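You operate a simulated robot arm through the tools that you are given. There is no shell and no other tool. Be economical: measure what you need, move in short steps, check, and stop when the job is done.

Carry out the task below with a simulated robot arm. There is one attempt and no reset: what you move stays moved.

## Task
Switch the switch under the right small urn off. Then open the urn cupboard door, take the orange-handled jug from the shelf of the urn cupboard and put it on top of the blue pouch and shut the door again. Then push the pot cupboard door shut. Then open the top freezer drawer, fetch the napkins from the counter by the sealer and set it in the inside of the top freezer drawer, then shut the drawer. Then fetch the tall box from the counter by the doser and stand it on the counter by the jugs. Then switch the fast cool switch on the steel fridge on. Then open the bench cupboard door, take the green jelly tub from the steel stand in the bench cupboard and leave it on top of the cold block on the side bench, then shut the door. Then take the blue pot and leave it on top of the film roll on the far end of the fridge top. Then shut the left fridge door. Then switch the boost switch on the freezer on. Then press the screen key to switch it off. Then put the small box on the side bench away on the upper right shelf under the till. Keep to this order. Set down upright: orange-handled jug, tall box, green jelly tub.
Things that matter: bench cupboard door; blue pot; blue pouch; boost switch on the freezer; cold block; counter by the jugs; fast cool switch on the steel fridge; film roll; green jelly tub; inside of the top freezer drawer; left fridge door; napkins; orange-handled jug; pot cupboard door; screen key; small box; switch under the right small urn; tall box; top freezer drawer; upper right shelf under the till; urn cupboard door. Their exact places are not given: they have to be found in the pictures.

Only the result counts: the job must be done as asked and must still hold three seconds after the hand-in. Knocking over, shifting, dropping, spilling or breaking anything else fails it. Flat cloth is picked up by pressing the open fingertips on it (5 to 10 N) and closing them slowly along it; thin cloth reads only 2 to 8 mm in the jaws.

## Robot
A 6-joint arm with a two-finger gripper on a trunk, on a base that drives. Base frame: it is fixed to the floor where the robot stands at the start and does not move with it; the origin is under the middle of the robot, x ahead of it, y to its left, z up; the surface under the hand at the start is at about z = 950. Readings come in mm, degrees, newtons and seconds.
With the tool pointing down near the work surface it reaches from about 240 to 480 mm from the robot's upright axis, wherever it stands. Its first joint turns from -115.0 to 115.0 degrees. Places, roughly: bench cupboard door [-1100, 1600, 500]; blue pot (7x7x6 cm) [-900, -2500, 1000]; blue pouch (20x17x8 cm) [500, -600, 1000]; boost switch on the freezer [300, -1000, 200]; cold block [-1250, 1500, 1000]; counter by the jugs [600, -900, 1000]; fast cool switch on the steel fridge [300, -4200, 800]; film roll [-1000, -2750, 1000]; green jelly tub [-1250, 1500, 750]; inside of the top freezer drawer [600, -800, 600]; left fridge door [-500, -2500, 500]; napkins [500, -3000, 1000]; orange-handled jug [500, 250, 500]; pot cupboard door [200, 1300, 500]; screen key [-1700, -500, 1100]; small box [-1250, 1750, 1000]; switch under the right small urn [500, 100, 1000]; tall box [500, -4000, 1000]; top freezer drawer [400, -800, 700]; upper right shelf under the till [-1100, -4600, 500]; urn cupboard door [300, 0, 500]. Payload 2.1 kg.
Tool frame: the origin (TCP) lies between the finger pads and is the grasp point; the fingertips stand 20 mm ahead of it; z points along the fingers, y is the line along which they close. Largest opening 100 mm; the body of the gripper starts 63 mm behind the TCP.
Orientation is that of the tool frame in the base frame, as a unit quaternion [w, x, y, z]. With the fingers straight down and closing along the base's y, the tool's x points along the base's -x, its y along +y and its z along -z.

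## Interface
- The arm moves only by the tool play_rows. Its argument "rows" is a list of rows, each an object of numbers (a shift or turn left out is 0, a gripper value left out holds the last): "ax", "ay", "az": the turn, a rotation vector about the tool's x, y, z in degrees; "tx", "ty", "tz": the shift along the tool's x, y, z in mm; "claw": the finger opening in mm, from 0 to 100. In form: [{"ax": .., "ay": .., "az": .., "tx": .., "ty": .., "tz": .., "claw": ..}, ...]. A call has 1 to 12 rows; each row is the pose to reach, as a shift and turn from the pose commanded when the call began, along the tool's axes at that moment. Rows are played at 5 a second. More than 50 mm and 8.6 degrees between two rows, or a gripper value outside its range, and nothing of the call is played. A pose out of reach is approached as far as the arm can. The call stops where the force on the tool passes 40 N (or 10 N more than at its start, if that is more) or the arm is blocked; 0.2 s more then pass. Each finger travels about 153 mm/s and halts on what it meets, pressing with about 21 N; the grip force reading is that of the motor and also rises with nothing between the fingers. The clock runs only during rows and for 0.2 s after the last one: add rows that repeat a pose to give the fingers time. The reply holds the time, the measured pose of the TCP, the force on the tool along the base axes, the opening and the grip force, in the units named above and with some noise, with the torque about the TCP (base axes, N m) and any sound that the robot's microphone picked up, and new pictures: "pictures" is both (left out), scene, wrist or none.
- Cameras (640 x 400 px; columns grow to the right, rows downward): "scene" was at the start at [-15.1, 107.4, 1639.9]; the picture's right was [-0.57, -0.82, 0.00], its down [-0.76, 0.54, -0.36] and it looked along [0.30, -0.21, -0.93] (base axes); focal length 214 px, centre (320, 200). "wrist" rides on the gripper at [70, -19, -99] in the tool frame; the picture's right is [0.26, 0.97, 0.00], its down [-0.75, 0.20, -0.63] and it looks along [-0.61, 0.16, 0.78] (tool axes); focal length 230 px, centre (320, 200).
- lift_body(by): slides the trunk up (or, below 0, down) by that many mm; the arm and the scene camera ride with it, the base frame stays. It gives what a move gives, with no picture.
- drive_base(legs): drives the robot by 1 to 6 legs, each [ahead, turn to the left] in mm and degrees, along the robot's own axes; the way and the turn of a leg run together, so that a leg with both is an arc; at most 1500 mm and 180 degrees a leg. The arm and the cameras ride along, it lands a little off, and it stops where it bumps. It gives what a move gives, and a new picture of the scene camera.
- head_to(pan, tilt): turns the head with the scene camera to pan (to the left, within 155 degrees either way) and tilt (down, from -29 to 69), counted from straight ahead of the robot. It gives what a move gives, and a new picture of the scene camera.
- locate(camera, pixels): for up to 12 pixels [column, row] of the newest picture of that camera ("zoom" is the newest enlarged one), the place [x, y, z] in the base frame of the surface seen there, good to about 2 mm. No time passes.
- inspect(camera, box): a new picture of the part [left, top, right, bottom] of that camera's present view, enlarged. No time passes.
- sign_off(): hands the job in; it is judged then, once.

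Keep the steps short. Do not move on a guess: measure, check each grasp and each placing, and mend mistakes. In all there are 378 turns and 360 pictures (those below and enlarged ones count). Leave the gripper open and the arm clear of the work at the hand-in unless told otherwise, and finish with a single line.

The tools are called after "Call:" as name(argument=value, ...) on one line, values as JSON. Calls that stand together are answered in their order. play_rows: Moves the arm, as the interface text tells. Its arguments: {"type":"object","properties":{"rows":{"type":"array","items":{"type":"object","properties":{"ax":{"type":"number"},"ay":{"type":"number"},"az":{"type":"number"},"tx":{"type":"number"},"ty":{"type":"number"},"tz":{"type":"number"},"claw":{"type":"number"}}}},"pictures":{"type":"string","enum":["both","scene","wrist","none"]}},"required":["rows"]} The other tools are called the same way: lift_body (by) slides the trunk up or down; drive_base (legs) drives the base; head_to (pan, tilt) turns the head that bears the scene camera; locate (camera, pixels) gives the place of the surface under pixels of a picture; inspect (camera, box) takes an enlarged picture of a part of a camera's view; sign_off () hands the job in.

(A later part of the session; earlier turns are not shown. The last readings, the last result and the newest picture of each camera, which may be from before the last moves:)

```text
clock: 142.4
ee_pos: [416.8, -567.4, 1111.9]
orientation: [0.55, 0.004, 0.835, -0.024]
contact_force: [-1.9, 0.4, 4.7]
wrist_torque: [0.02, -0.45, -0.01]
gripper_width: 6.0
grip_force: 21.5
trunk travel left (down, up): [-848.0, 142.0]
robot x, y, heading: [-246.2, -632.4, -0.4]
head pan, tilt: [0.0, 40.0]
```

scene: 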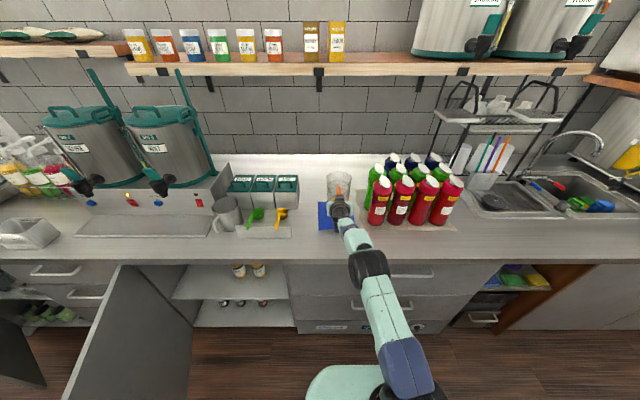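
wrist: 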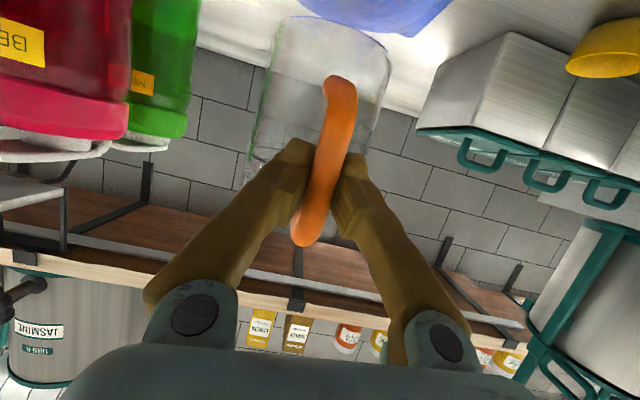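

Contact felt (+4.7 N). Look.

Call:
play_rows(rows=[{"tz": 0}], pictures="both")

Call:
inspect(camera="scene", box=[290, 150, 390, 215])

```text
clock: 142.8
ee_pos: [417.4, -569.1, 1112.4]
orientation: [0.549, 0.005, 0.836, -0.025]
contact_force: [-1.5, 0.2, 4.2]
wrist_torque: [0.03, -0.43, 0.02]
gripper_width: 6.3
grip_force: 20.9
trunk travel left (down, up): [-848.0, 142.0]
robot x, y, heading: [-249.1, -632.6, -0.4]
head pan, tilt: [0.0, 40.0]
```

scene: 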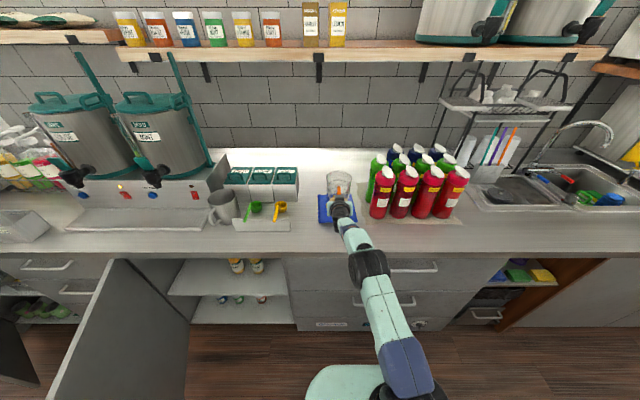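
wrist: 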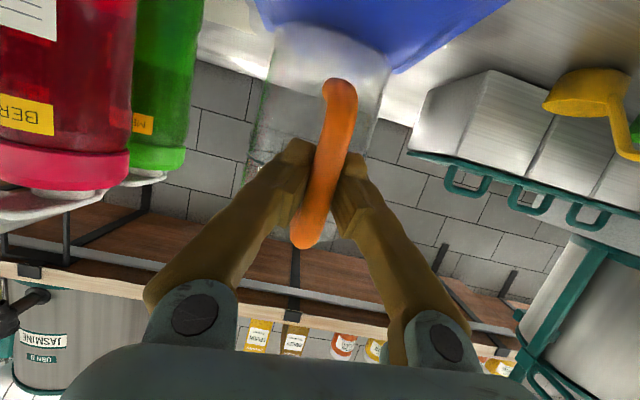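

```text
6.15 times, centred on (340, 182) of scene
```

zoom: 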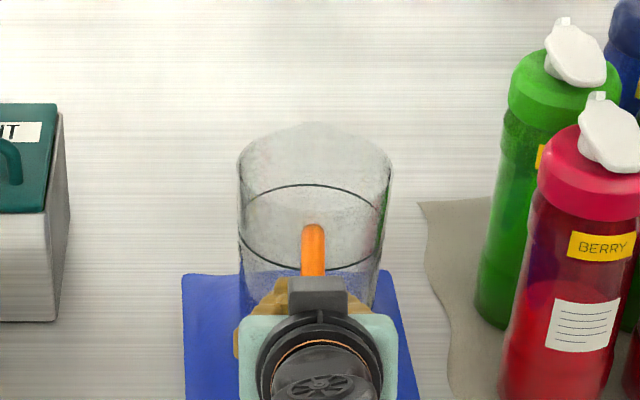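

Resting on the pouch. Ease 2 mm up and open slowly.

Call:
lift_body(by=2)

Call:
play_rows(rows=[{"claw": 12}, {"claw": 20}, {"claw": 30}, {"claw": 45}, {"claw": 60}, {"claw": 60}], pictures="wrist")

```text
clock: 143.3
ee_pos: [418.5, -567.8, 1112.0]
orientation: [0.547, 0.004, 0.836, -0.024]
contact_force: [0.1, -0.2, -0.5]
wrist_torque: [-0.01, -0.01, -0.02]
gripper_width: 6.2
grip_force: 20.7
trunk travel left (down, up): [-850.0, 140.0]
robot x, y, heading: [-251.3, -634.3, -0.5]
head pan, tilt: [0.0, 40.0]
```

```text
clock: 144.7
ee_pos: [418.5, -569.2, 1111.9]
orientation: [0.548, 0.005, 0.836, -0.025]
contact_force: [0.2, 0.5, -0.2]
wrist_torque: [-0.02, 0.01, 0.0]
gripper_width: 60.0
grip_force: 0.1
trunk travel left (down, up): [-850.0, 140.0]
robot x, y, heading: [-251.4, -634.1, -0.1]
head pan, tilt: [0.0, 40.0]
```

wrist: 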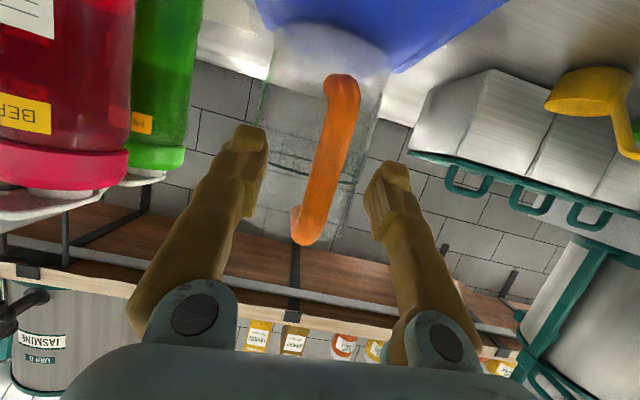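

Released. Back straight away and check the jug.

Call:
drive_base(legs=[[-330, 0]])

Call:
inspect(camera="scene", box=[270, 120, 430, 220])

```text
clock: 147.0
ee_pos: [88.4, -565.6, 1113.7]
orientation: [0.549, 0.005, 0.835, -0.025]
contact_force: [0.4, 0.2, 0.8]
wrist_torque: [0.0, 0.0, -0.03]
gripper_width: 59.8
grip_force: 0.1
trunk travel left (down, up): [-850.0, 140.0]
robot x, y, heading: [-575.5, -629.6, -0.3]
head pan, tilt: [0.0, 40.0]
stopped in leg 1: the robot was blocked; the commanded pose is now the measured one
```

scene: 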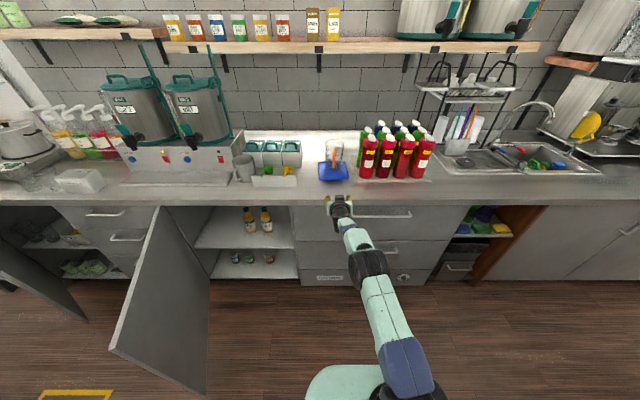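

```text
4.00 times, centred on (350, 170) of scene
```

zoom: 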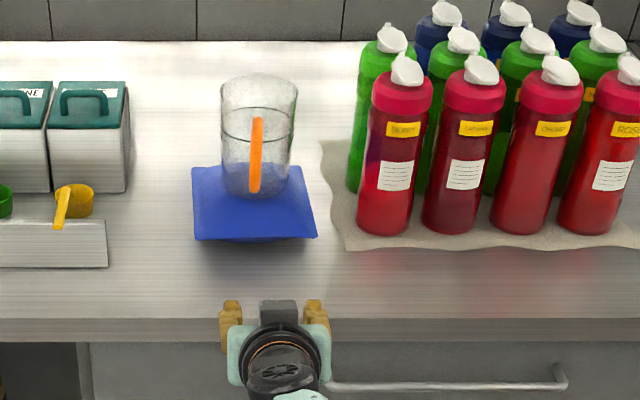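

The jug stands upright on the pouch. Now pull the arm in, go around the open door to its outer side and push it shut.

Call:
play_rows(rows=[{"tx": 18, "tz": -41, "claw": 20}, {"tx": 36, "tz": -82, "claw": 0}], pictures="none")

Call:
drive_base(legs=[[60, 0], [0, 108.9], [770, 0], [0, -34], [509, 0], [0, -119.6]])

```text
clock: 147.6
ee_pos: [0.0, -561.8, 1112.1]
orientation: [0.55, 0.004, 0.835, -0.024]
contact_force: [-0.4, -0.3, 0.3]
wrist_torque: [0.01, 0.0, -0.01]
gripper_width: 0.0
grip_force: 20.9
trunk travel left (down, up): [-850.0, 140.0]
robot x, y, heading: [-576.8, -627.5, -0.6]
head pan, tilt: [0.0, 40.0]
```

```text
clock: 166.3
ee_pos: [-234.5, 244.8, 1111.6]
orientation: [0.501, 0.311, 0.776, -0.224]
contact_force: [-0.7, 0.3, 0.7]
wrist_torque: [-0.01, 0.03, -0.01]
gripper_width: 0.2
grip_force: 21.4
trunk travel left (down, up): [-850.0, 140.0]
robot x, y, heading: [-700.8, 592.8, -43.7]
head pan, tilt: [0.0, 40.0]
```

scene: 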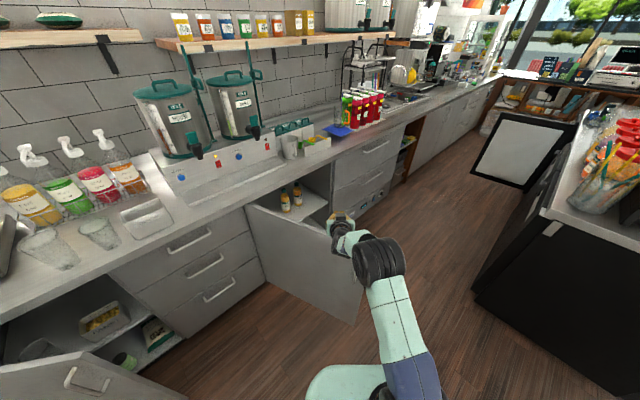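

On the outer side now. Lower below the handle height (z≈600) and push by driving.

Call:
lift_body(by=-400)

Call:
lift_body(by=-110)

Call:
drive_base(legs=[[350, 0]])

```text
clock: 170.1
ee_pos: [-234.9, 243.8, 712.2]
orientation: [0.501, 0.311, 0.776, -0.224]
contact_force: [0.5, 0.7, 0.9]
wrist_torque: [0.0, -0.02, 0.0]
gripper_width: 0.2
grip_force: 20.5
trunk travel left (down, up): [-450.0, 540.0]
robot x, y, heading: [-703.8, 588.7, -43.7]
head pan, tilt: [0.0, 40.0]
```

```text
clock: 171.6
ee_pos: [-234.8, 243.8, 601.3]
orientation: [0.501, 0.312, 0.775, -0.225]
contact_force: [-0.3, -0.2, 0.2]
wrist_torque: [-0.02, -0.01, 0.0]
gripper_width: 0.1
grip_force: 20.8
trunk travel left (down, up): [-340.0, 650.0]
robot x, y, heading: [-702.5, 590.5, -43.5]
head pan, tilt: [0.0, 40.0]
```

```text
clock: 173.8
ee_pos: [18.7, 4.0, 600.6]
orientation: [0.501, 0.311, 0.776, -0.224]
contact_force: [-0.2, 0.2, 0.9]
wrist_torque: [0.04, 0.01, 0.0]
gripper_width: 0.0
grip_force: 21.0
trunk travel left (down, up): [-340.0, 650.0]
robot x, y, heading: [-449.2, 350.4, -43.7]
head pan, tilt: [0.0, 40.0]
```

scene: 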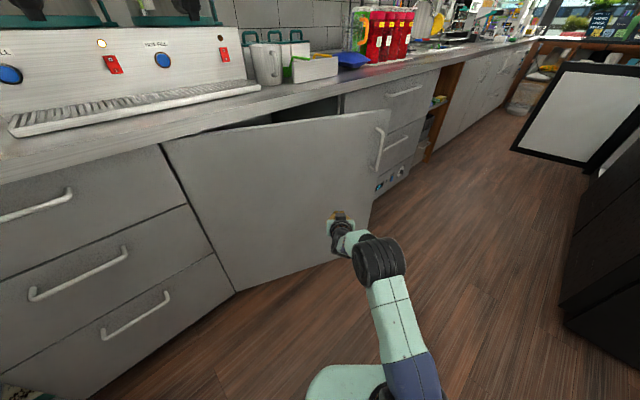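

The door is swinging shut. Continue 260 mm.

Call:
drive_base(legs=[[260, 0]])

```text
clock: 175.7
ee_pos: [201.3, -174.7, 600.6]
orientation: [0.501, 0.313, 0.774, -0.226]
contact_force: [0.3, 0.1, 0.9]
wrist_torque: [-0.04, 0.0, -0.01]
gripper_width: 0.1
grip_force: 20.7
trunk travel left (down, up): [-340.0, 650.0]
robot x, y, heading: [-264.8, 173.2, -43.6]
head pan, tilt: [0.0, 40.0]
```

scene: 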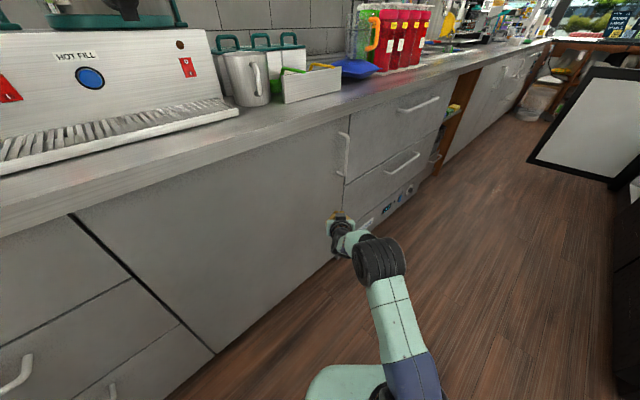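

Call:
locate(camera="scene", pixels=[[340, 130], [335, 170], [325, 210], [352, 140], [348, 170], [200, 200], [120, 220], [350, 115]])

Call:
inspect(camera="scene", box=[270, 80, 430, 240])

```text
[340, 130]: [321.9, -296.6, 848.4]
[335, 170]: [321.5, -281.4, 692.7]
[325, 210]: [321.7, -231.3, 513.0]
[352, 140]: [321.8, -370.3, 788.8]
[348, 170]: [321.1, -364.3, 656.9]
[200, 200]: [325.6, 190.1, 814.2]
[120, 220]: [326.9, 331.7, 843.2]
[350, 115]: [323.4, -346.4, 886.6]
```

```text
2.50 times, centred on (350, 160) of scene
```

zoom: 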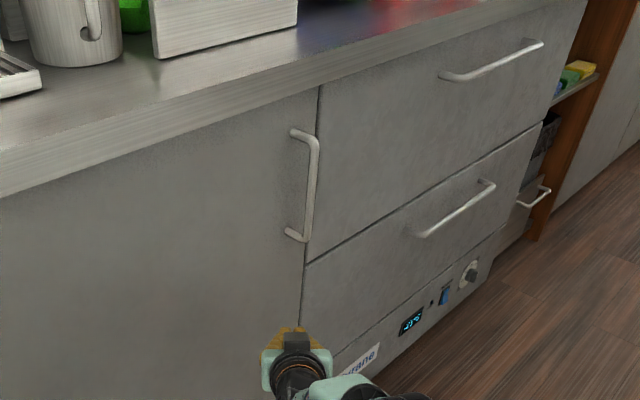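

The urn door is shut flush (x≈322). Back off and look at the pot cupboard door.

Call:
drive_base(legs=[[-300, 0]])

Call:
lift_body(by=300)

Call:
head_to(pan=90, tilt=35)

```text
clock: 177.7
ee_pos: [-16.3, 33.9, 602.0]
orientation: [0.5, 0.313, 0.776, -0.225]
contact_force: [-0.3, 0.2, 0.9]
wrist_torque: [-0.03, 0.03, 0.02]
gripper_width: 0.0
grip_force: 21.1
trunk travel left (down, up): [-340.0, 650.0]
robot x, y, heading: [-484.4, 381.4, -43.8]
head pan, tilt: [0.0, 40.0]
```

scene: 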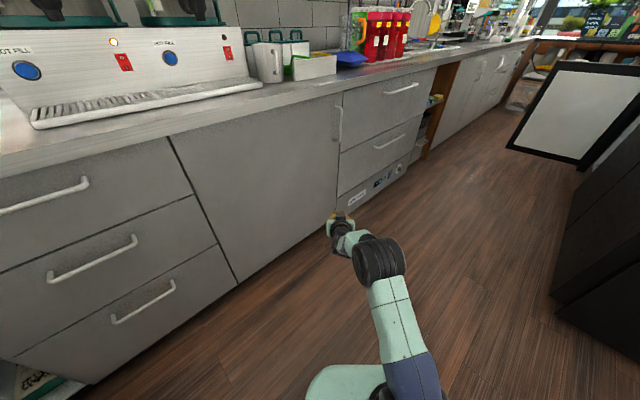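

```text
clock: 180.7
ee_pos: [-17.6, 33.9, 900.9]
orientation: [0.501, 0.313, 0.775, -0.226]
contact_force: [0.6, -0.2, -0.7]
wrist_torque: [-0.03, -0.02, 0.02]
gripper_width: 0.0
grip_force: 21.4
trunk travel left (down, up): [-640.0, 350.0]
robot x, y, heading: [-480.9, 383.0, -43.6]
head pan, tilt: [0.0, 40.0]
```

```text
clock: 182.4
ee_pos: [-16.7, 35.3, 902.3]
orientation: [0.501, 0.312, 0.775, -0.225]
contact_force: [-0.1, 0.2, -0.7]
wrist_torque: [0.0, -0.01, -0.02]
gripper_width: 0.0
grip_force: 21.3
trunk travel left (down, up): [-640.0, 350.0]
robot x, y, heading: [-479.8, 380.9, -43.9]
head pan, tilt: [90.0, 35.0]
```

scene: 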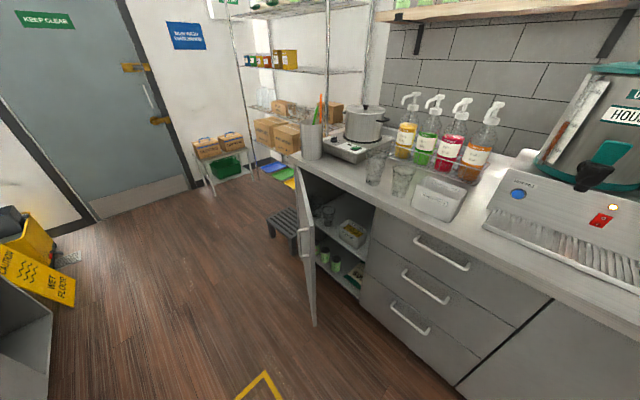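

Call:
locate(camera="scene", pixels=[[300, 185], [302, 215], [314, 320], [308, 280], [375, 210], [297, 165], [311, 190], [365, 285], [296, 178], [305, 245], [285, 235]])

Call:
inspect(camera="scene", box=[260, 140, 400, 340])

```text
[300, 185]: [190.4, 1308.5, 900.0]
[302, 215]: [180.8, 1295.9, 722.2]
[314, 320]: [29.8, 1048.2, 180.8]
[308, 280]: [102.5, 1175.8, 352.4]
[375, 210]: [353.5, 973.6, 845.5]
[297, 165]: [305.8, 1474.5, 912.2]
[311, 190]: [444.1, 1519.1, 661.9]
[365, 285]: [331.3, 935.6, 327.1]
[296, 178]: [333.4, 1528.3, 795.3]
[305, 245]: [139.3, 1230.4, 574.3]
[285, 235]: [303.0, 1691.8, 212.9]
```

```text
2.00 times, centred on (330, 240) of scene
```

zoom: 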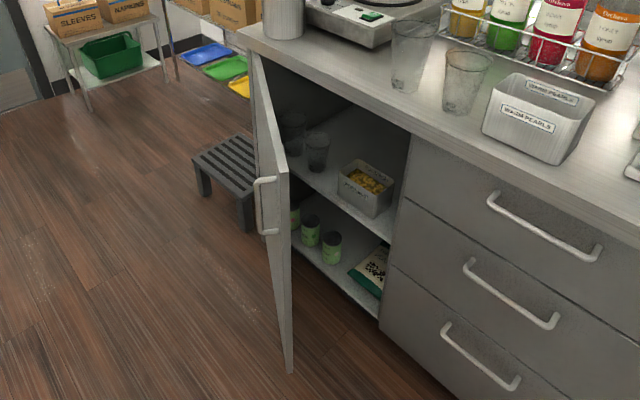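

The door is open ~32°, hinge near (322,1510). I'll drive to (-560,1079) facing +x and push it at y≈1150.

Call:
drive_base(legs=[[0, 140.4], [703, 0], [0, -96.5]])

Call:
lift_body(by=-300)

Call:
head_to(pan=0, tilt=35)

```text
clock: 196.3
ee_pos: [13.6, 1128.2, 900.6]
orientation: [0.548, 0.022, 0.836, -0.036]
contact_force: [0.3, 0.3, 1.1]
wrist_torque: [0.0, 0.01, -0.04]
gripper_width: 0.0
grip_force: 20.6
trunk travel left (down, up): [-640.0, 350.0]
robot x, y, heading: [-564.0, 1091.0, -2.8]
head pan, tilt: [90.0, 35.0]
```

scene: 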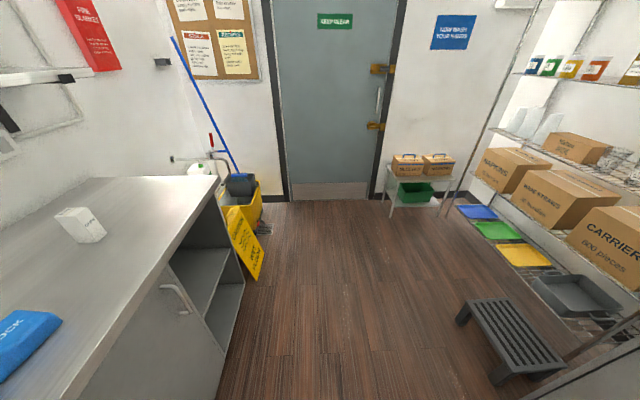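

```text
clock: 199.3
ee_pos: [14.0, 1127.1, 601.7]
orientation: [0.548, 0.022, 0.836, -0.036]
contact_force: [0.0, -0.2, -0.2]
wrist_torque: [-0.01, 0.01, 0.02]
gripper_width: 0.0
grip_force: 20.9
trunk travel left (down, up): [-340.0, 650.0]
robot x, y, heading: [-565.9, 1088.2, -2.9]
head pan, tilt: [90.0, 35.0]
```

```text
clock: 200.9
ee_pos: [14.1, 1127.0, 601.0]
orientation: [0.549, 0.022, 0.835, -0.035]
contact_force: [0.8, -0.2, -1.0]
wrist_torque: [-0.01, -0.01, 0.02]
gripper_width: 0.2
grip_force: 20.8
trunk travel left (down, up): [-340.0, 650.0]
robot x, y, heading: [-564.3, 1085.4, -3.1]
head pan, tilt: [0.0, 35.0]
```

scene: 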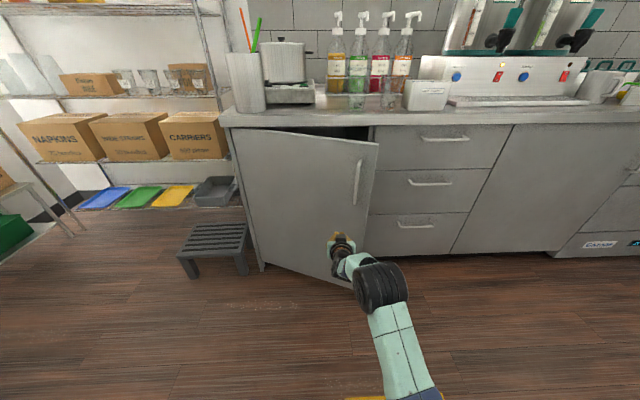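

Aligned below the handle. Push by driving 255 mm ahead.

Call:
drive_base(legs=[[150, 0], [105, 0]])

Call:
locate(camera="scene", pixels=[[180, 170], [330, 100], [330, 200], [250, 150], [300, 150], [420, 150]])

```text
clock: 203.1
ee_pos: [266.0, 1112.9, 600.7]
orientation: [0.548, 0.023, 0.835, -0.037]
contact_force: [-0.5, 0.7, -0.6]
wrist_torque: [0.0, -0.03, -0.01]
gripper_width: 0.0
grip_force: 20.7
trunk travel left (down, up): [-340.0, 650.0]
robot x, y, heading: [-313.7, 1070.7, -3.0]
head pan, tilt: [0.0, 35.0]
```

scene: 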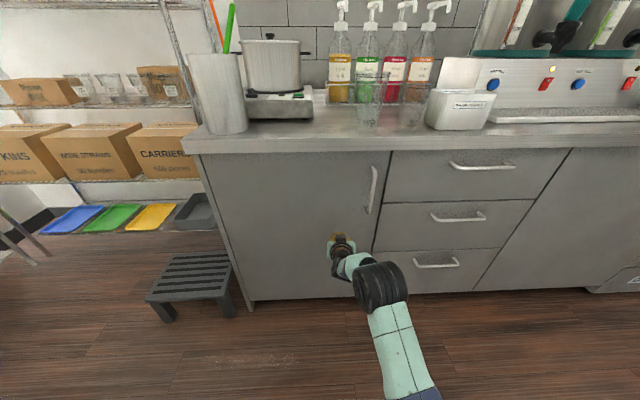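

```text
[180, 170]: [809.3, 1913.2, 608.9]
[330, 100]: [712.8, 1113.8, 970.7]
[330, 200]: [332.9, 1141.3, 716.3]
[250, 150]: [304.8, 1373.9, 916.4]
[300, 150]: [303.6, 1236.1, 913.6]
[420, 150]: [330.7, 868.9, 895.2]
```

Call:
locate(camera="scene", pixels=[[250, 190], [250, 270], [355, 170], [365, 230], [385, 165], [400, 190], [430, 195], [390, 235]])

Call:
inspect(camera="scene", box=[180, 130, 420, 310])

```text
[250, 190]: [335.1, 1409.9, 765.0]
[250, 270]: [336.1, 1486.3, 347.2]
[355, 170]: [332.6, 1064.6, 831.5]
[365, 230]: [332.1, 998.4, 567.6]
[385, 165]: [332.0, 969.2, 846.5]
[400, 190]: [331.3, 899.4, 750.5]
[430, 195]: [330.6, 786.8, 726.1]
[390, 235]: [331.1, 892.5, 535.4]
```

```text
2.22 times, centred on (300, 220) of scene
```

zoom: 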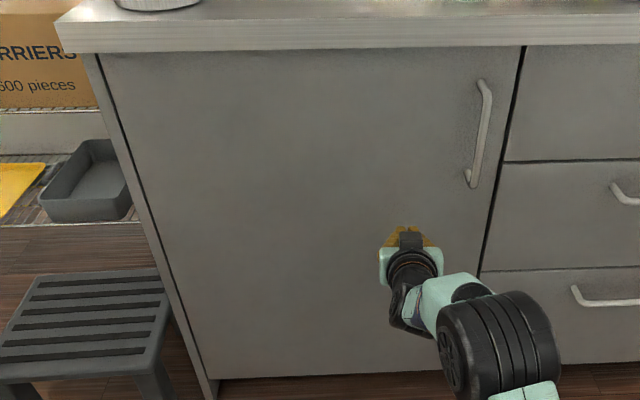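

Pot cupboard door is shut flush. Next the freezer drawer: drive to (-464,-930) facing the freezer.

Call:
drive_base(legs=[[-150, 0], [0, -87], [1450, 0], [556, 0], [0, 90]])

Call:
lift_body(by=210)

Call:
head_to(pan=0, tilt=35)

```text
clock: 221.6
ee_pos: [137.1, -857.5, 601.1]
orientation: [0.549, 0.0, 0.835, -0.022]
contact_force: [0.2, -0.3, 0.3]
wrist_torque: [0.03, 0.0, -0.02]
gripper_width: 0.0
grip_force: 20.9
trunk travel left (down, up): [-340.0, 650.0]
robot x, y, heading: [-439.5, -926.2, 0.0]
head pan, tilt: [0.0, 35.0]
```

scene: 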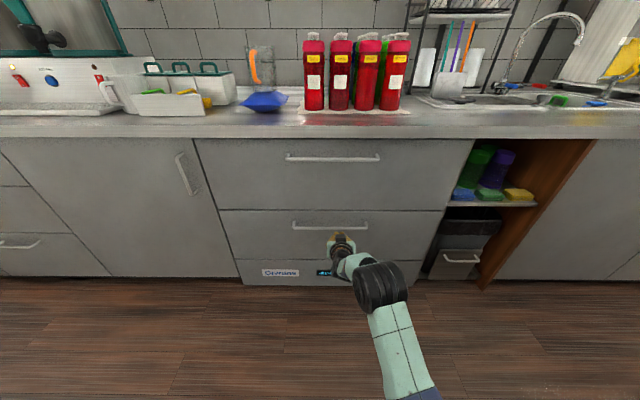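

```text
clock: 223.8
ee_pos: [136.5, -857.4, 812.0]
orientation: [0.549, 0.0, 0.836, -0.022]
contact_force: [0.6, 1.1, -0.9]
wrist_torque: [0.03, -0.01, -0.01]
gripper_width: 0.2
grip_force: 20.8
trunk travel left (down, up): [-550.0, 440.0]
robot x, y, heading: [-442.0, -925.1, 0.2]
head pan, tilt: [0.0, 35.0]
```

```text
clock: 224.4
ee_pos: [138.0, -857.7, 810.4]
orientation: [0.549, 0.0, 0.835, -0.022]
contact_force: [0.4, -1.1, 0.9]
wrist_torque: [-0.01, -0.05, -0.01]
gripper_width: 0.0
grip_force: 20.5
trunk travel left (down, up): [-550.0, 440.0]
robot x, y, heading: [-440.6, -928.8, 0.1]
head pan, tilt: [0.0, 35.0]
```

scene: 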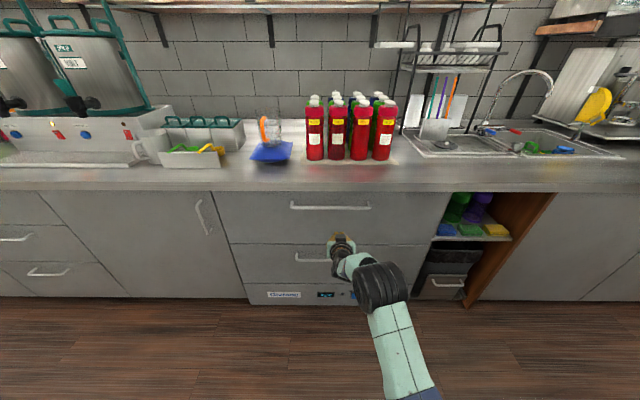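

Locate the top handle; level the tool and roll it 90° so the fingers close vertically.

Call:
locate(camera="scene", pixels=[[293, 207], [310, 207], [330, 207], [350, 207], [367, 207], [330, 195], [250, 210], [450, 210]])

Call:
play_rows(rows=[{"ay": -8}, {"ay": -16}, {"ay": -24}], pictures="none")

Call:
play_rows(rows=[{"az": 8}, {"az": 16}, {"az": 24}, {"az": 32}, {"az": 40}, {"az": 48}, {"az": 56}, {"az": 64}, {"az": 72}, {"az": 80}, {"az": 88}, {"az": 90, "claw": 60}], pictures="wrist")

```text
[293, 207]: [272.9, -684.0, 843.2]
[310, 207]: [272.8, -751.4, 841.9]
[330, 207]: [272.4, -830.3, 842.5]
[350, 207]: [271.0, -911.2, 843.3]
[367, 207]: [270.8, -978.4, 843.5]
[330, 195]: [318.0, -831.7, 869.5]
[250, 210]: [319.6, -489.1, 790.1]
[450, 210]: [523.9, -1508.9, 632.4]
```

```text
clock: 225.2
ee_pos: [137.5, -857.0, 811.7]
orientation: [0.711, -0.004, 0.703, -0.023]
contact_force: [0.0, -0.1, 0.0]
wrist_torque: [0.0, -0.04, 0.04]
gripper_width: 0.0
grip_force: 20.8
trunk travel left (down, up): [-550.0, 440.0]
robot x, y, heading: [-439.9, -925.0, -0.0]
head pan, tilt: [0.0, 35.0]
```

```text
clock: 227.8
ee_pos: [244.9, -822.8, 870.3]
orientation: [0.498, 0.507, 0.539, 0.452]
contact_force: [-0.7, 0.0, 0.1]
wrist_torque: [0.0, 0.0, 0.0]
gripper_width: 60.0
grip_force: 0.1
out of reach, approached as far as the arm can: row 1, 2, 3, 4, 5, 6, 7, 8, 9, 10, 11, 12
trunk travel left (down, up): [-550.0, 440.0]
robot x, y, heading: [-439.9, -929.6, 0.3]
head pan, tilt: [0.0, 35.0]
```

wrist: 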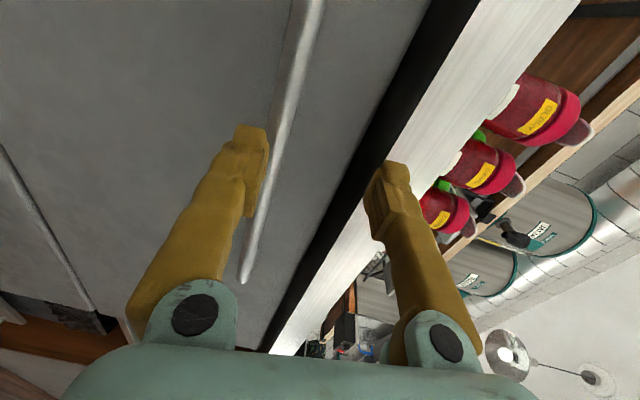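

The fingers now close vertically. Back 30 mm, lower 27 mm to the bar height (843), then ahead 58 mm.

Call:
drive_base(legs=[[-30, 0]])

Call:
lift_body(by=-26)

Call:
drive_base(legs=[[54, 0]])

Call:
play_rows(rows=[{"tz": 0}], pictures="wrist")

```text
clock: 228.6
ee_pos: [215.1, -822.2, 871.1]
orientation: [0.498, 0.508, 0.538, 0.452]
contact_force: [-0.3, -0.4, -0.6]
wrist_torque: [0.01, 0.02, 0.02]
gripper_width: 60.1
grip_force: 0.0
trunk travel left (down, up): [-550.0, 440.0]
robot x, y, heading: [-471.0, -928.3, -0.0]
head pan, tilt: [0.0, 35.0]
```

scene: 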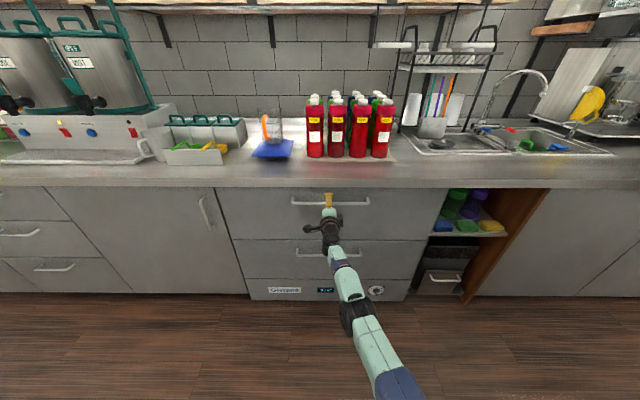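

```text
clock: 229.4
ee_pos: [214.1, -823.3, 843.5]
orientation: [0.498, 0.508, 0.538, 0.452]
contact_force: [-0.3, 0.7, -0.1]
wrist_torque: [-0.01, -0.02, 0.03]
gripper_width: 59.9
grip_force: 0.1
trunk travel left (down, up): [-524.0, 466.0]
robot x, y, heading: [-469.5, -928.6, -0.2]
head pan, tilt: [0.0, 35.0]
```

```text
clock: 230.3
ee_pos: [269.1, -823.6, 844.7]
orientation: [0.498, 0.508, 0.539, 0.452]
contact_force: [0.8, 0.0, -0.7]
wrist_torque: [0.0, -0.01, -0.04]
gripper_width: 59.9
grip_force: 0.1
trunk travel left (down, up): [-524.0, 466.0]
robot x, y, heading: [-414.8, -926.1, -0.1]
head pan, tilt: [0.0, 35.0]
```

scene: 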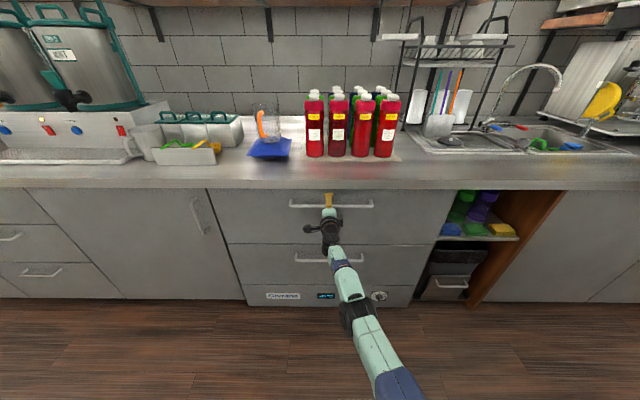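

```text
clock: 230.7
ee_pos: [268.3, -823.5, 845.0]
orientation: [0.498, 0.507, 0.539, 0.452]
contact_force: [-0.3, 0.4, 0.0]
wrist_torque: [-0.03, 0.0, 0.01]
gripper_width: 60.2
grip_force: 0.1
trunk travel left (down, up): [-524.0, 466.0]
robot x, y, heading: [-418.0, -926.7, -0.0]
head pan, tilt: [0.0, 35.0]
```

wrist: 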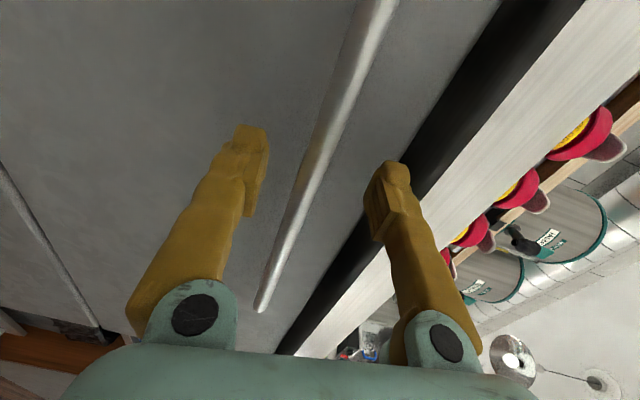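

The bar runs between the fingers. Move 8 mm ahead, close, then pull by the arm a bit first.

Call:
play_rows(rows=[{"tz": 8, "claw": 40}, {"tz": 8, "claw": 15}, {"tz": 8, "claw": 0}, {"tz": 8, "claw": 0}], pictures="none")

Call:
play_rows(rows=[{"tz": -10}, {"tz": -22}, {"tz": -35}], pictures="scene")

```text
clock: 231.7
ee_pos: [272.7, -822.4, 838.2]
orientation: [0.496, 0.509, 0.541, 0.449]
contact_force: [1.5, -1.0, -23.8]
wrist_torque: [0.7, 0.21, -0.06]
gripper_width: 11.8
grip_force: 38.7
out of reach, approached as far as the arm can: row 1, 2, 3, 4
trunk travel left (down, up): [-524.0, 466.0]
robot x, y, heading: [-419.1, -927.1, 0.3]
head pan, tilt: [0.0, 35.0]
```

```text
clock: 232.5
ee_pos: [274.6, -823.2, 838.3]
orientation: [0.495, 0.513, 0.54, 0.448]
contact_force: [6.0, -18.8, -26.7]
wrist_torque: [0.65, 0.11, -0.55]
gripper_width: 8.1
grip_force: 35.4
out of reach, approached as far as the arm can: row 1, 2, 3
trunk travel left (down, up): [-524.0, 466.0]
robot x, y, heading: [-415.6, -930.5, -0.3]
head pan, tilt: [0.0, 35.0]
```

scene: 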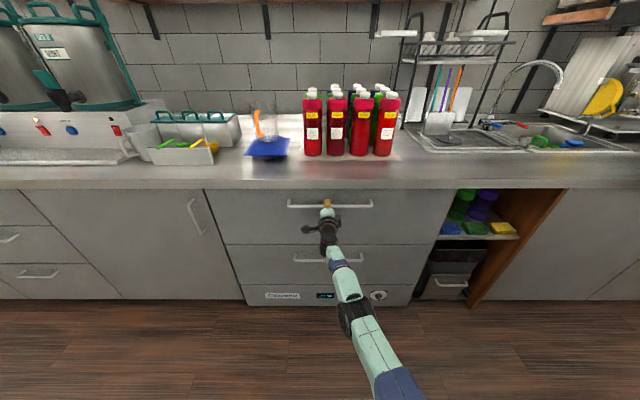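

The arm is stretched in this roll; pull by driving back 60 mm instead.

Call:
drive_base(legs=[[-60, 0]])

```text
clock: 233.7
ee_pos: [209.7, -814.9, 836.9]
orientation: [0.501, 0.512, 0.54, 0.442]
contact_force: [3.6, -7.7, -29.3]
wrist_torque: [1.0, -0.21, 0.3]
gripper_width: 5.9
grip_force: 30.9
trunk travel left (down, up): [-524.0, 466.0]
robot x, y, heading: [-476.4, -926.7, -0.6]
head pan, tilt: [0.0, 35.0]
stopped in leg 1: the force on the tool passed its limit at 62 N (the readings are from after the stop); the commanded pose is now the measured one
```

scene: 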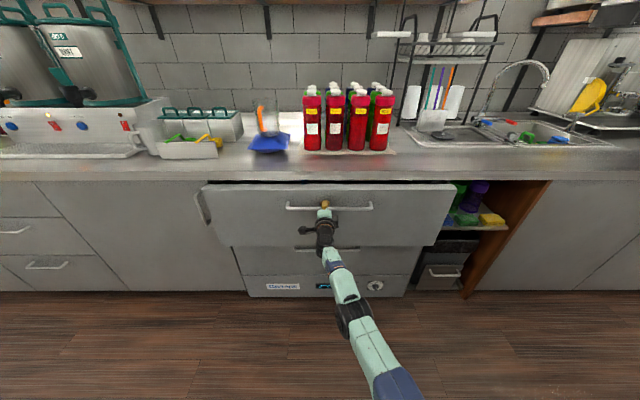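

The drawer came out ~65 mm. Re-seat the grip: open, lower 7 mm, ahead 14 mm, close, pull more.

Call:
play_rows(rows=[{"claw": 20}, {"claw": 40}, {"claw": 40}], pictures="none")

Call:
locate(camera="scene", pixels=[[295, 208], [350, 208], [365, 207], [330, 187], [330, 192], [250, 187], [440, 188]])

```text
clock: 234.5
ee_pos: [204.1, -813.2, 845.6]
orientation: [0.503, 0.508, 0.537, 0.448]
contact_force: [-0.1, 0.1, 0.1]
wrist_torque: [-0.02, -0.01, -0.01]
gripper_width: 39.7
grip_force: 0.1
trunk travel left (down, up): [-524.0, 466.0]
robot x, y, heading: [-477.4, -925.4, -0.6]
head pan, tilt: [0.0, 35.0]
```

```text
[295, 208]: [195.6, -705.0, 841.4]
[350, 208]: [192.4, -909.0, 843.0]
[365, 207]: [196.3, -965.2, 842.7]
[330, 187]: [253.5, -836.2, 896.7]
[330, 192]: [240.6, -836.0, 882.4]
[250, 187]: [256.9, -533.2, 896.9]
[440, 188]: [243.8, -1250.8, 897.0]
```

Call:
lift_body(by=-8)

Call:
drive_base(legs=[[8, 0]])

Call:
play_rows(rows=[{"claw": 20}, {"claw": 0}, {"claw": 0}, {"claw": 0}], pictures="none")

Call:
drive_base(legs=[[-80, 0]])

```text
clock: 235.0
ee_pos: [203.5, -813.3, 837.4]
orientation: [0.504, 0.507, 0.537, 0.447]
contact_force: [-0.2, 0.1, -0.2]
wrist_torque: [-0.03, 0.02, -0.04]
gripper_width: 39.9
grip_force: 0.0
trunk travel left (down, up): [-516.0, 474.0]
robot x, y, heading: [-473.8, -931.1, -0.3]
head pan, tilt: [0.0, 35.0]
```

```text
clock: 235.8
ee_pos: [212.2, -813.3, 836.9]
orientation: [0.502, 0.508, 0.538, 0.448]
contact_force: [-0.8, 0.1, 1.0]
wrist_torque: [-0.01, 0.0, -0.05]
gripper_width: 39.9
grip_force: 0.0
trunk travel left (down, up): [-516.0, 474.0]
robot x, y, heading: [-471.5, -926.8, -0.5]
head pan, tilt: [0.0, 35.0]
```

scene: 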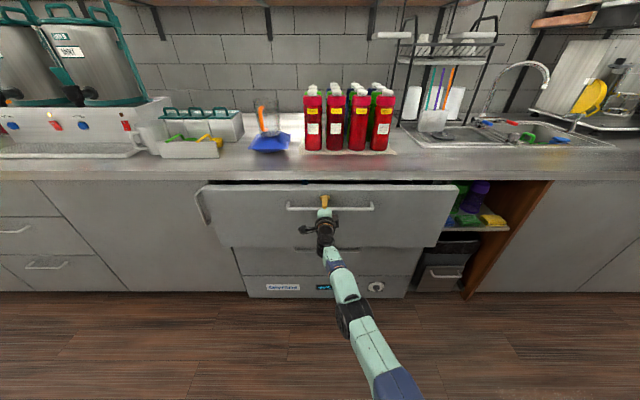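

```text
clock: 236.8
ee_pos: [213.1, -813.4, 836.7]
orientation: [0.502, 0.507, 0.539, 0.448]
contact_force: [-0.5, -0.8, -2.6]
wrist_torque: [0.02, -0.04, -0.03]
gripper_width: 0.1
grip_force: 20.6
trunk travel left (down, up): [-516.0, 474.0]
robot x, y, heading: [-468.2, -928.1, -0.4]
head pan, tilt: [0.0, 35.0]
```

```text
clock: 237.8
ee_pos: [132.5, -814.0, 838.7]
orientation: [0.503, 0.508, 0.537, 0.447]
contact_force: [-0.5, 0.1, -0.1]
wrist_torque: [-0.03, -0.02, 0.0]
gripper_width: 0.0
grip_force: 29.8
trunk travel left (down, up): [-516.0, 474.0]
robot x, y, heading: [-550.2, -926.7, -0.3]
head pan, tilt: [0.0, 35.0]
```

scene: 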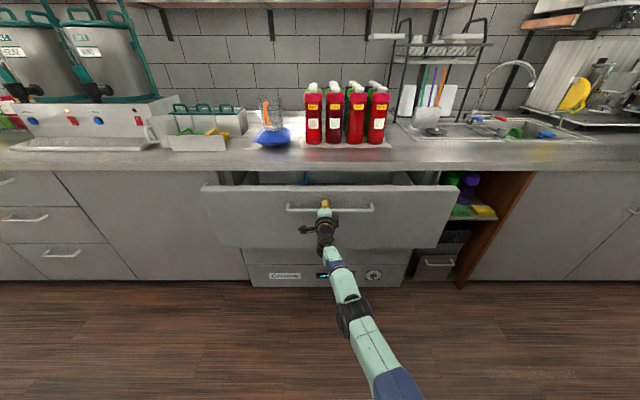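

The fingers closed without the bar, yet the drawer looks further out. Measure.

Call:
locate(camera="scene", pixels=[[295, 208], [365, 208], [330, 188], [330, 178], [270, 178], [400, 178], [305, 178], [330, 172], [440, 190], [210, 190]])

Call:
inspect(camera="scene", box=[200, 150, 460, 270])

```text
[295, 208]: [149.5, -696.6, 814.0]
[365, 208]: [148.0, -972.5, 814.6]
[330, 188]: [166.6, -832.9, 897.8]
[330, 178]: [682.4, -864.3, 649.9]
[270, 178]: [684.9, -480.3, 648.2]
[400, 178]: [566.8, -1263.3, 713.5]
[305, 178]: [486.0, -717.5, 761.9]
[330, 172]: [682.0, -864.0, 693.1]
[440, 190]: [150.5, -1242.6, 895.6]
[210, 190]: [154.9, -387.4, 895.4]
```

```text
2.46 times, centred on (330, 210) of scene
```

zoom: 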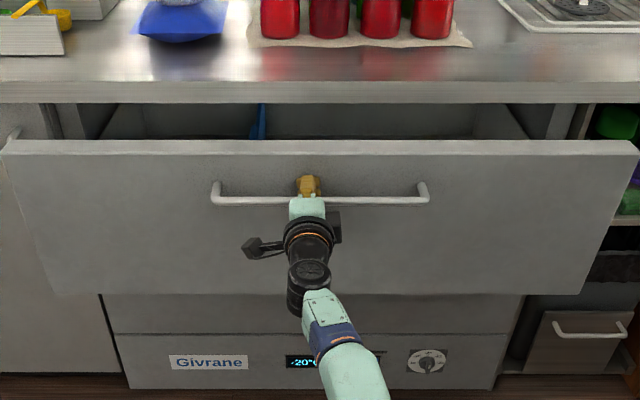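

The drawer is ~168 mm open. Next: raise the arm, unroll and point the tool down, to hook behind the drawer front from above and pull it further.

Call:
lift_body(by=160)

Call:
play_rows(rows=[{"az": -8}, {"az": -16}, {"az": -24}, {"az": -32}, {"az": -40}, {"az": -48}, {"az": -56}, {"az": -64}, {"az": -72}, {"az": -80}, {"az": -88}], pictures="none")

Call:
play_rows(rows=[{"ay": 8, "tz": -10}, {"ay": 16, "tz": -20}, {"ay": 24, "tz": -30}, {"ay": 32, "tz": -45}, {"ay": 40, "tz": -60}, {"ay": 48, "tz": -75}, {"ay": 56, "tz": -90}, {"ay": 64, "tz": -105}, {"ay": 72, "tz": -120}, {"ay": 80, "tz": -130}], pictures="scene")

```text
clock: 238.4
ee_pos: [134.8, -814.0, 837.3]
orientation: [0.496, 0.514, 0.545, 0.439]
contact_force: [0.0, -0.5, -17.2]
wrist_torque: [0.2, -0.39, 0.17]
gripper_width: 0.0
grip_force: 29.9
trunk travel left (down, up): [-532.0, 458.0]
robot x, y, heading: [-549.1, -928.9, -0.3]
head pan, tilt: [0.0, 35.0]
stopped: the force on the tool passed its limit at 50 N (the readings are from after the stop); the commanded pose is now the measured one
```

```text
clock: 239.9
ee_pos: [132.8, -817.1, 835.1]
orientation: [0.608, 0.312, 0.685, 0.252]
contact_force: [-3.4, -4.1, -19.2]
wrist_torque: [6.34, -0.21, 0.1]
gripper_width: 23.5
grip_force: 45.0
trunk travel left (down, up): [-532.0, 458.0]
robot x, y, heading: [-549.9, -927.6, -0.9]
head pan, tilt: [0.0, 35.0]
stopped in row 7: the arm was blocked; the commanded pose is now the measured one
```

```text
clock: 240.9
ee_pos: [118.1, -811.7, 830.3]
orientation: [0.42, 0.25, 0.816, 0.308]
contact_force: [4.4, 5.1, -29.7]
wrist_torque: [4.24, -0.47, 0.02]
gripper_width: 29.7
grip_force: 44.8
out of reach, approached as far as the arm can: row 1, 2, 3, 4
trunk travel left (down, up): [-532.0, 458.0]
robot x, y, heading: [-550.2, -928.6, -0.3]
head pan, tilt: [0.0, 35.0]
stopped in row 4: the force on the tool passed its limit at 43 N (the readings are from after the stop); the commanded pose is now the measured one
```

scene: 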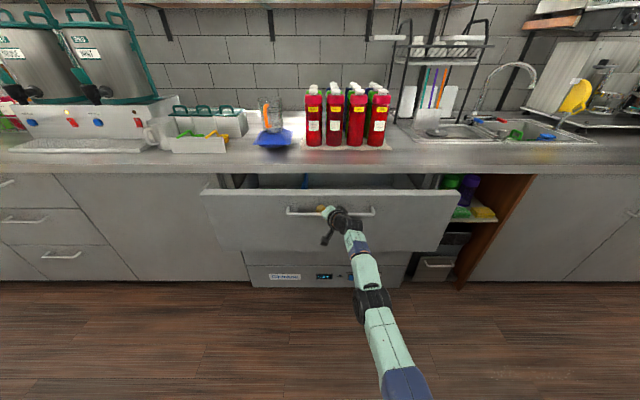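

The bar is actually caught between the fingers further back. Open the gripper and look.

Call:
play_rows(rows=[{"claw": 60}, {"claw": 100}, {"claw": 100}], pictures="both")

```text
clock: 241.7
ee_pos: [114.9, -814.6, 840.9]
orientation: [0.431, 0.246, 0.812, 0.309]
contact_force: [0.4, -0.1, 0.5]
wrist_torque: [0.0, 0.02, 0.0]
gripper_width: 99.8
grip_force: 0.1
trunk travel left (down, up): [-532.0, 458.0]
robot x, y, heading: [-550.3, -930.1, -0.7]
head pan, tilt: [0.0, 35.0]
```

scene: 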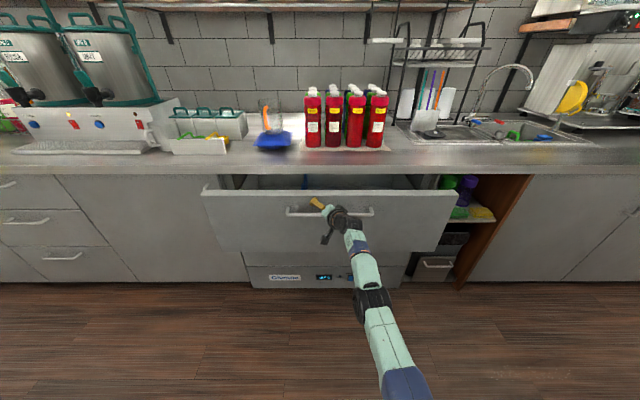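
wrist: 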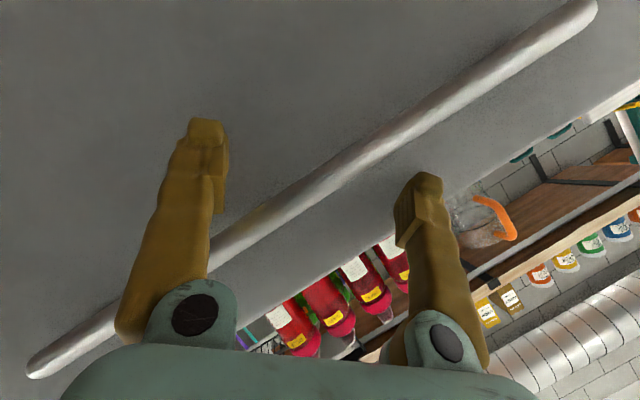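

Free. Withdraw along the tool axis.

Call:
play_rows(rows=[{"tz": -40}, {"tz": -80}, {"tz": -100}], pictures="none")

Call:
lift_body(by=150)

```text
clock: 242.2
ee_pos: [108.3, -822.1, 860.3]
orientation: [0.418, 0.247, 0.818, 0.308]
contact_force: [0.2, -0.4, 0.1]
wrist_torque: [0.01, -0.02, 0.0]
gripper_width: 100.2
grip_force: 0.0
out of reach, approached as far as the arm can: row 1, 2
trunk travel left (down, up): [-532.0, 458.0]
robot x, y, heading: [-547.9, -929.1, -0.5]
head pan, tilt: [0.0, 35.0]
stopped in row 2: the force on the tool passed its limit at 50 N (the readings are from after the stop); the commanded pose is now the measured one
```

```text
clock: 242.8
ee_pos: [108.8, -821.1, 869.2]
orientation: [0.403, 0.252, 0.826, 0.303]
contact_force: [0.0, -0.4, -3.1]
wrist_torque: [0.06, -0.25, -0.04]
gripper_width: 100.2
grip_force: 0.1
trunk travel left (down, up): [-556.0, 434.0]
robot x, y, heading: [-547.2, -928.1, -0.5]
head pan, tilt: [0.0, 35.0]
stopped: the force on the tool passed its limit at 48 N (the readings are from after the stop); the commanded pose is now the measured one
```

Stuck on the bar again; look before the next move.

Call:
play_rows(rows=[{"tz": 0}], pictures="both")

```text
clock: 243.2
ee_pos: [107.5, -820.3, 870.5]
orientation: [0.405, 0.251, 0.825, 0.304]
contact_force: [-1.1, 0.0, -0.8]
wrist_torque: [0.01, -0.03, -0.04]
gripper_width: 100.0
grip_force: 0.0
trunk travel left (down, up): [-556.0, 434.0]
robot x, y, heading: [-551.9, -929.9, -0.5]
head pan, tilt: [0.0, 35.0]
```

scene: 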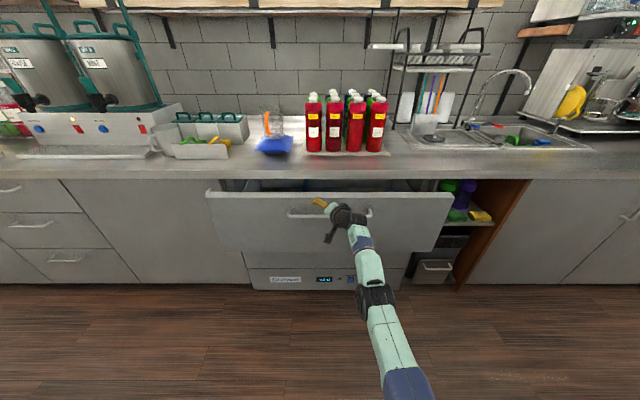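
wrist: 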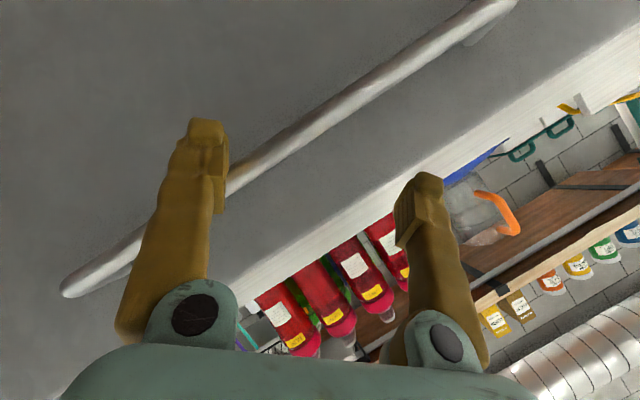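

Centre the bar between the fingers (tool y −22), then back the base 24 mm.

Call:
play_rows(rows=[{"ty": -11}, {"ty": -22}], pictures="wrist")

```text
clock: 243.8
ee_pos: [110.6, -835.7, 856.2]
orientation: [0.405, 0.251, 0.825, 0.303]
contact_force: [-0.2, 0.0, -0.5]
wrist_torque: [0.02, 0.01, -0.01]
gripper_width: 99.9
grip_force: 0.0
out of reach, approached as far as the arm can: row 2
trunk travel left (down, up): [-556.0, 434.0]
robot x, y, heading: [-546.8, -930.9, -0.5]
head pan, tilt: [0.0, 35.0]
```

wrist: 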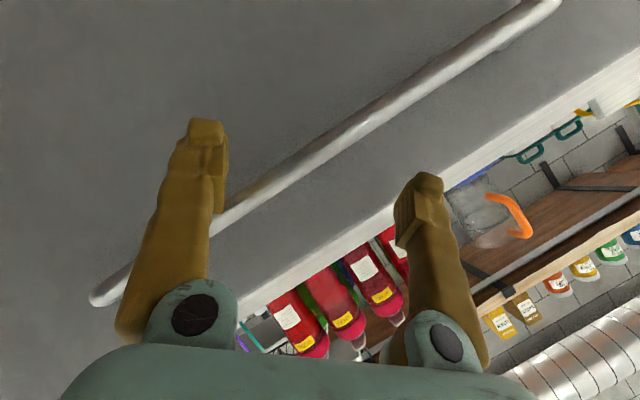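

Call:
drive_base(legs=[[-24, 0], [0, 4]])

Call:
play_rows(rows=[{"tz": -5}], pictures="wrist")

```text
clock: 244.7
ee_pos: [92.8, -836.2, 855.9]
orientation: [0.405, 0.251, 0.825, 0.302]
contact_force: [-0.1, 0.7, 0.7]
wrist_torque: [0.02, 0.01, 0.0]
gripper_width: 100.1
grip_force: 0.1
trunk travel left (down, up): [-556.0, 434.0]
robot x, y, heading: [-566.7, -927.9, -0.2]
head pan, tilt: [0.0, 35.0]
stopped in leg 1: the robot was blocked; the commanded pose is now the measured one
```

scene: 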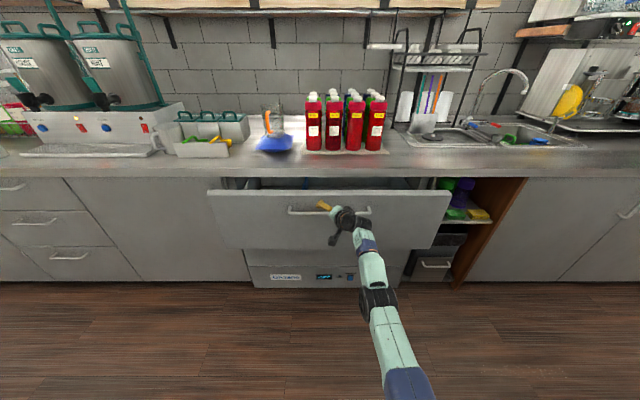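

```text
clock: 245.1
ee_pos: [91.7, -837.1, 859.5]
orientation: [0.403, 0.252, 0.826, 0.303]
contact_force: [-0.1, 0.7, 0.7]
wrist_torque: [0.0, -0.03, 0.0]
gripper_width: 99.7
grip_force: 0.0
out of reach, approached as far as the arm can: row 1
trunk travel left (down, up): [-556.0, 434.0]
robot x, y, heading: [-565.8, -931.1, -0.4]
head pan, tilt: [0.0, 35.0]
```

wrist: 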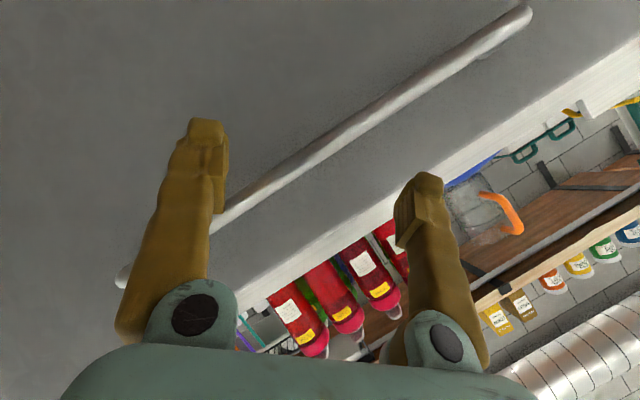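

Call:
locate(camera="wrist", pixels=[[240, 205], [300, 160], [370, 115], [500, 25]])

```text
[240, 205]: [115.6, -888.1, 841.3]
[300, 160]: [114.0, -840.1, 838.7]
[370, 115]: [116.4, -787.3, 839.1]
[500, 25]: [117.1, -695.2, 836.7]
```

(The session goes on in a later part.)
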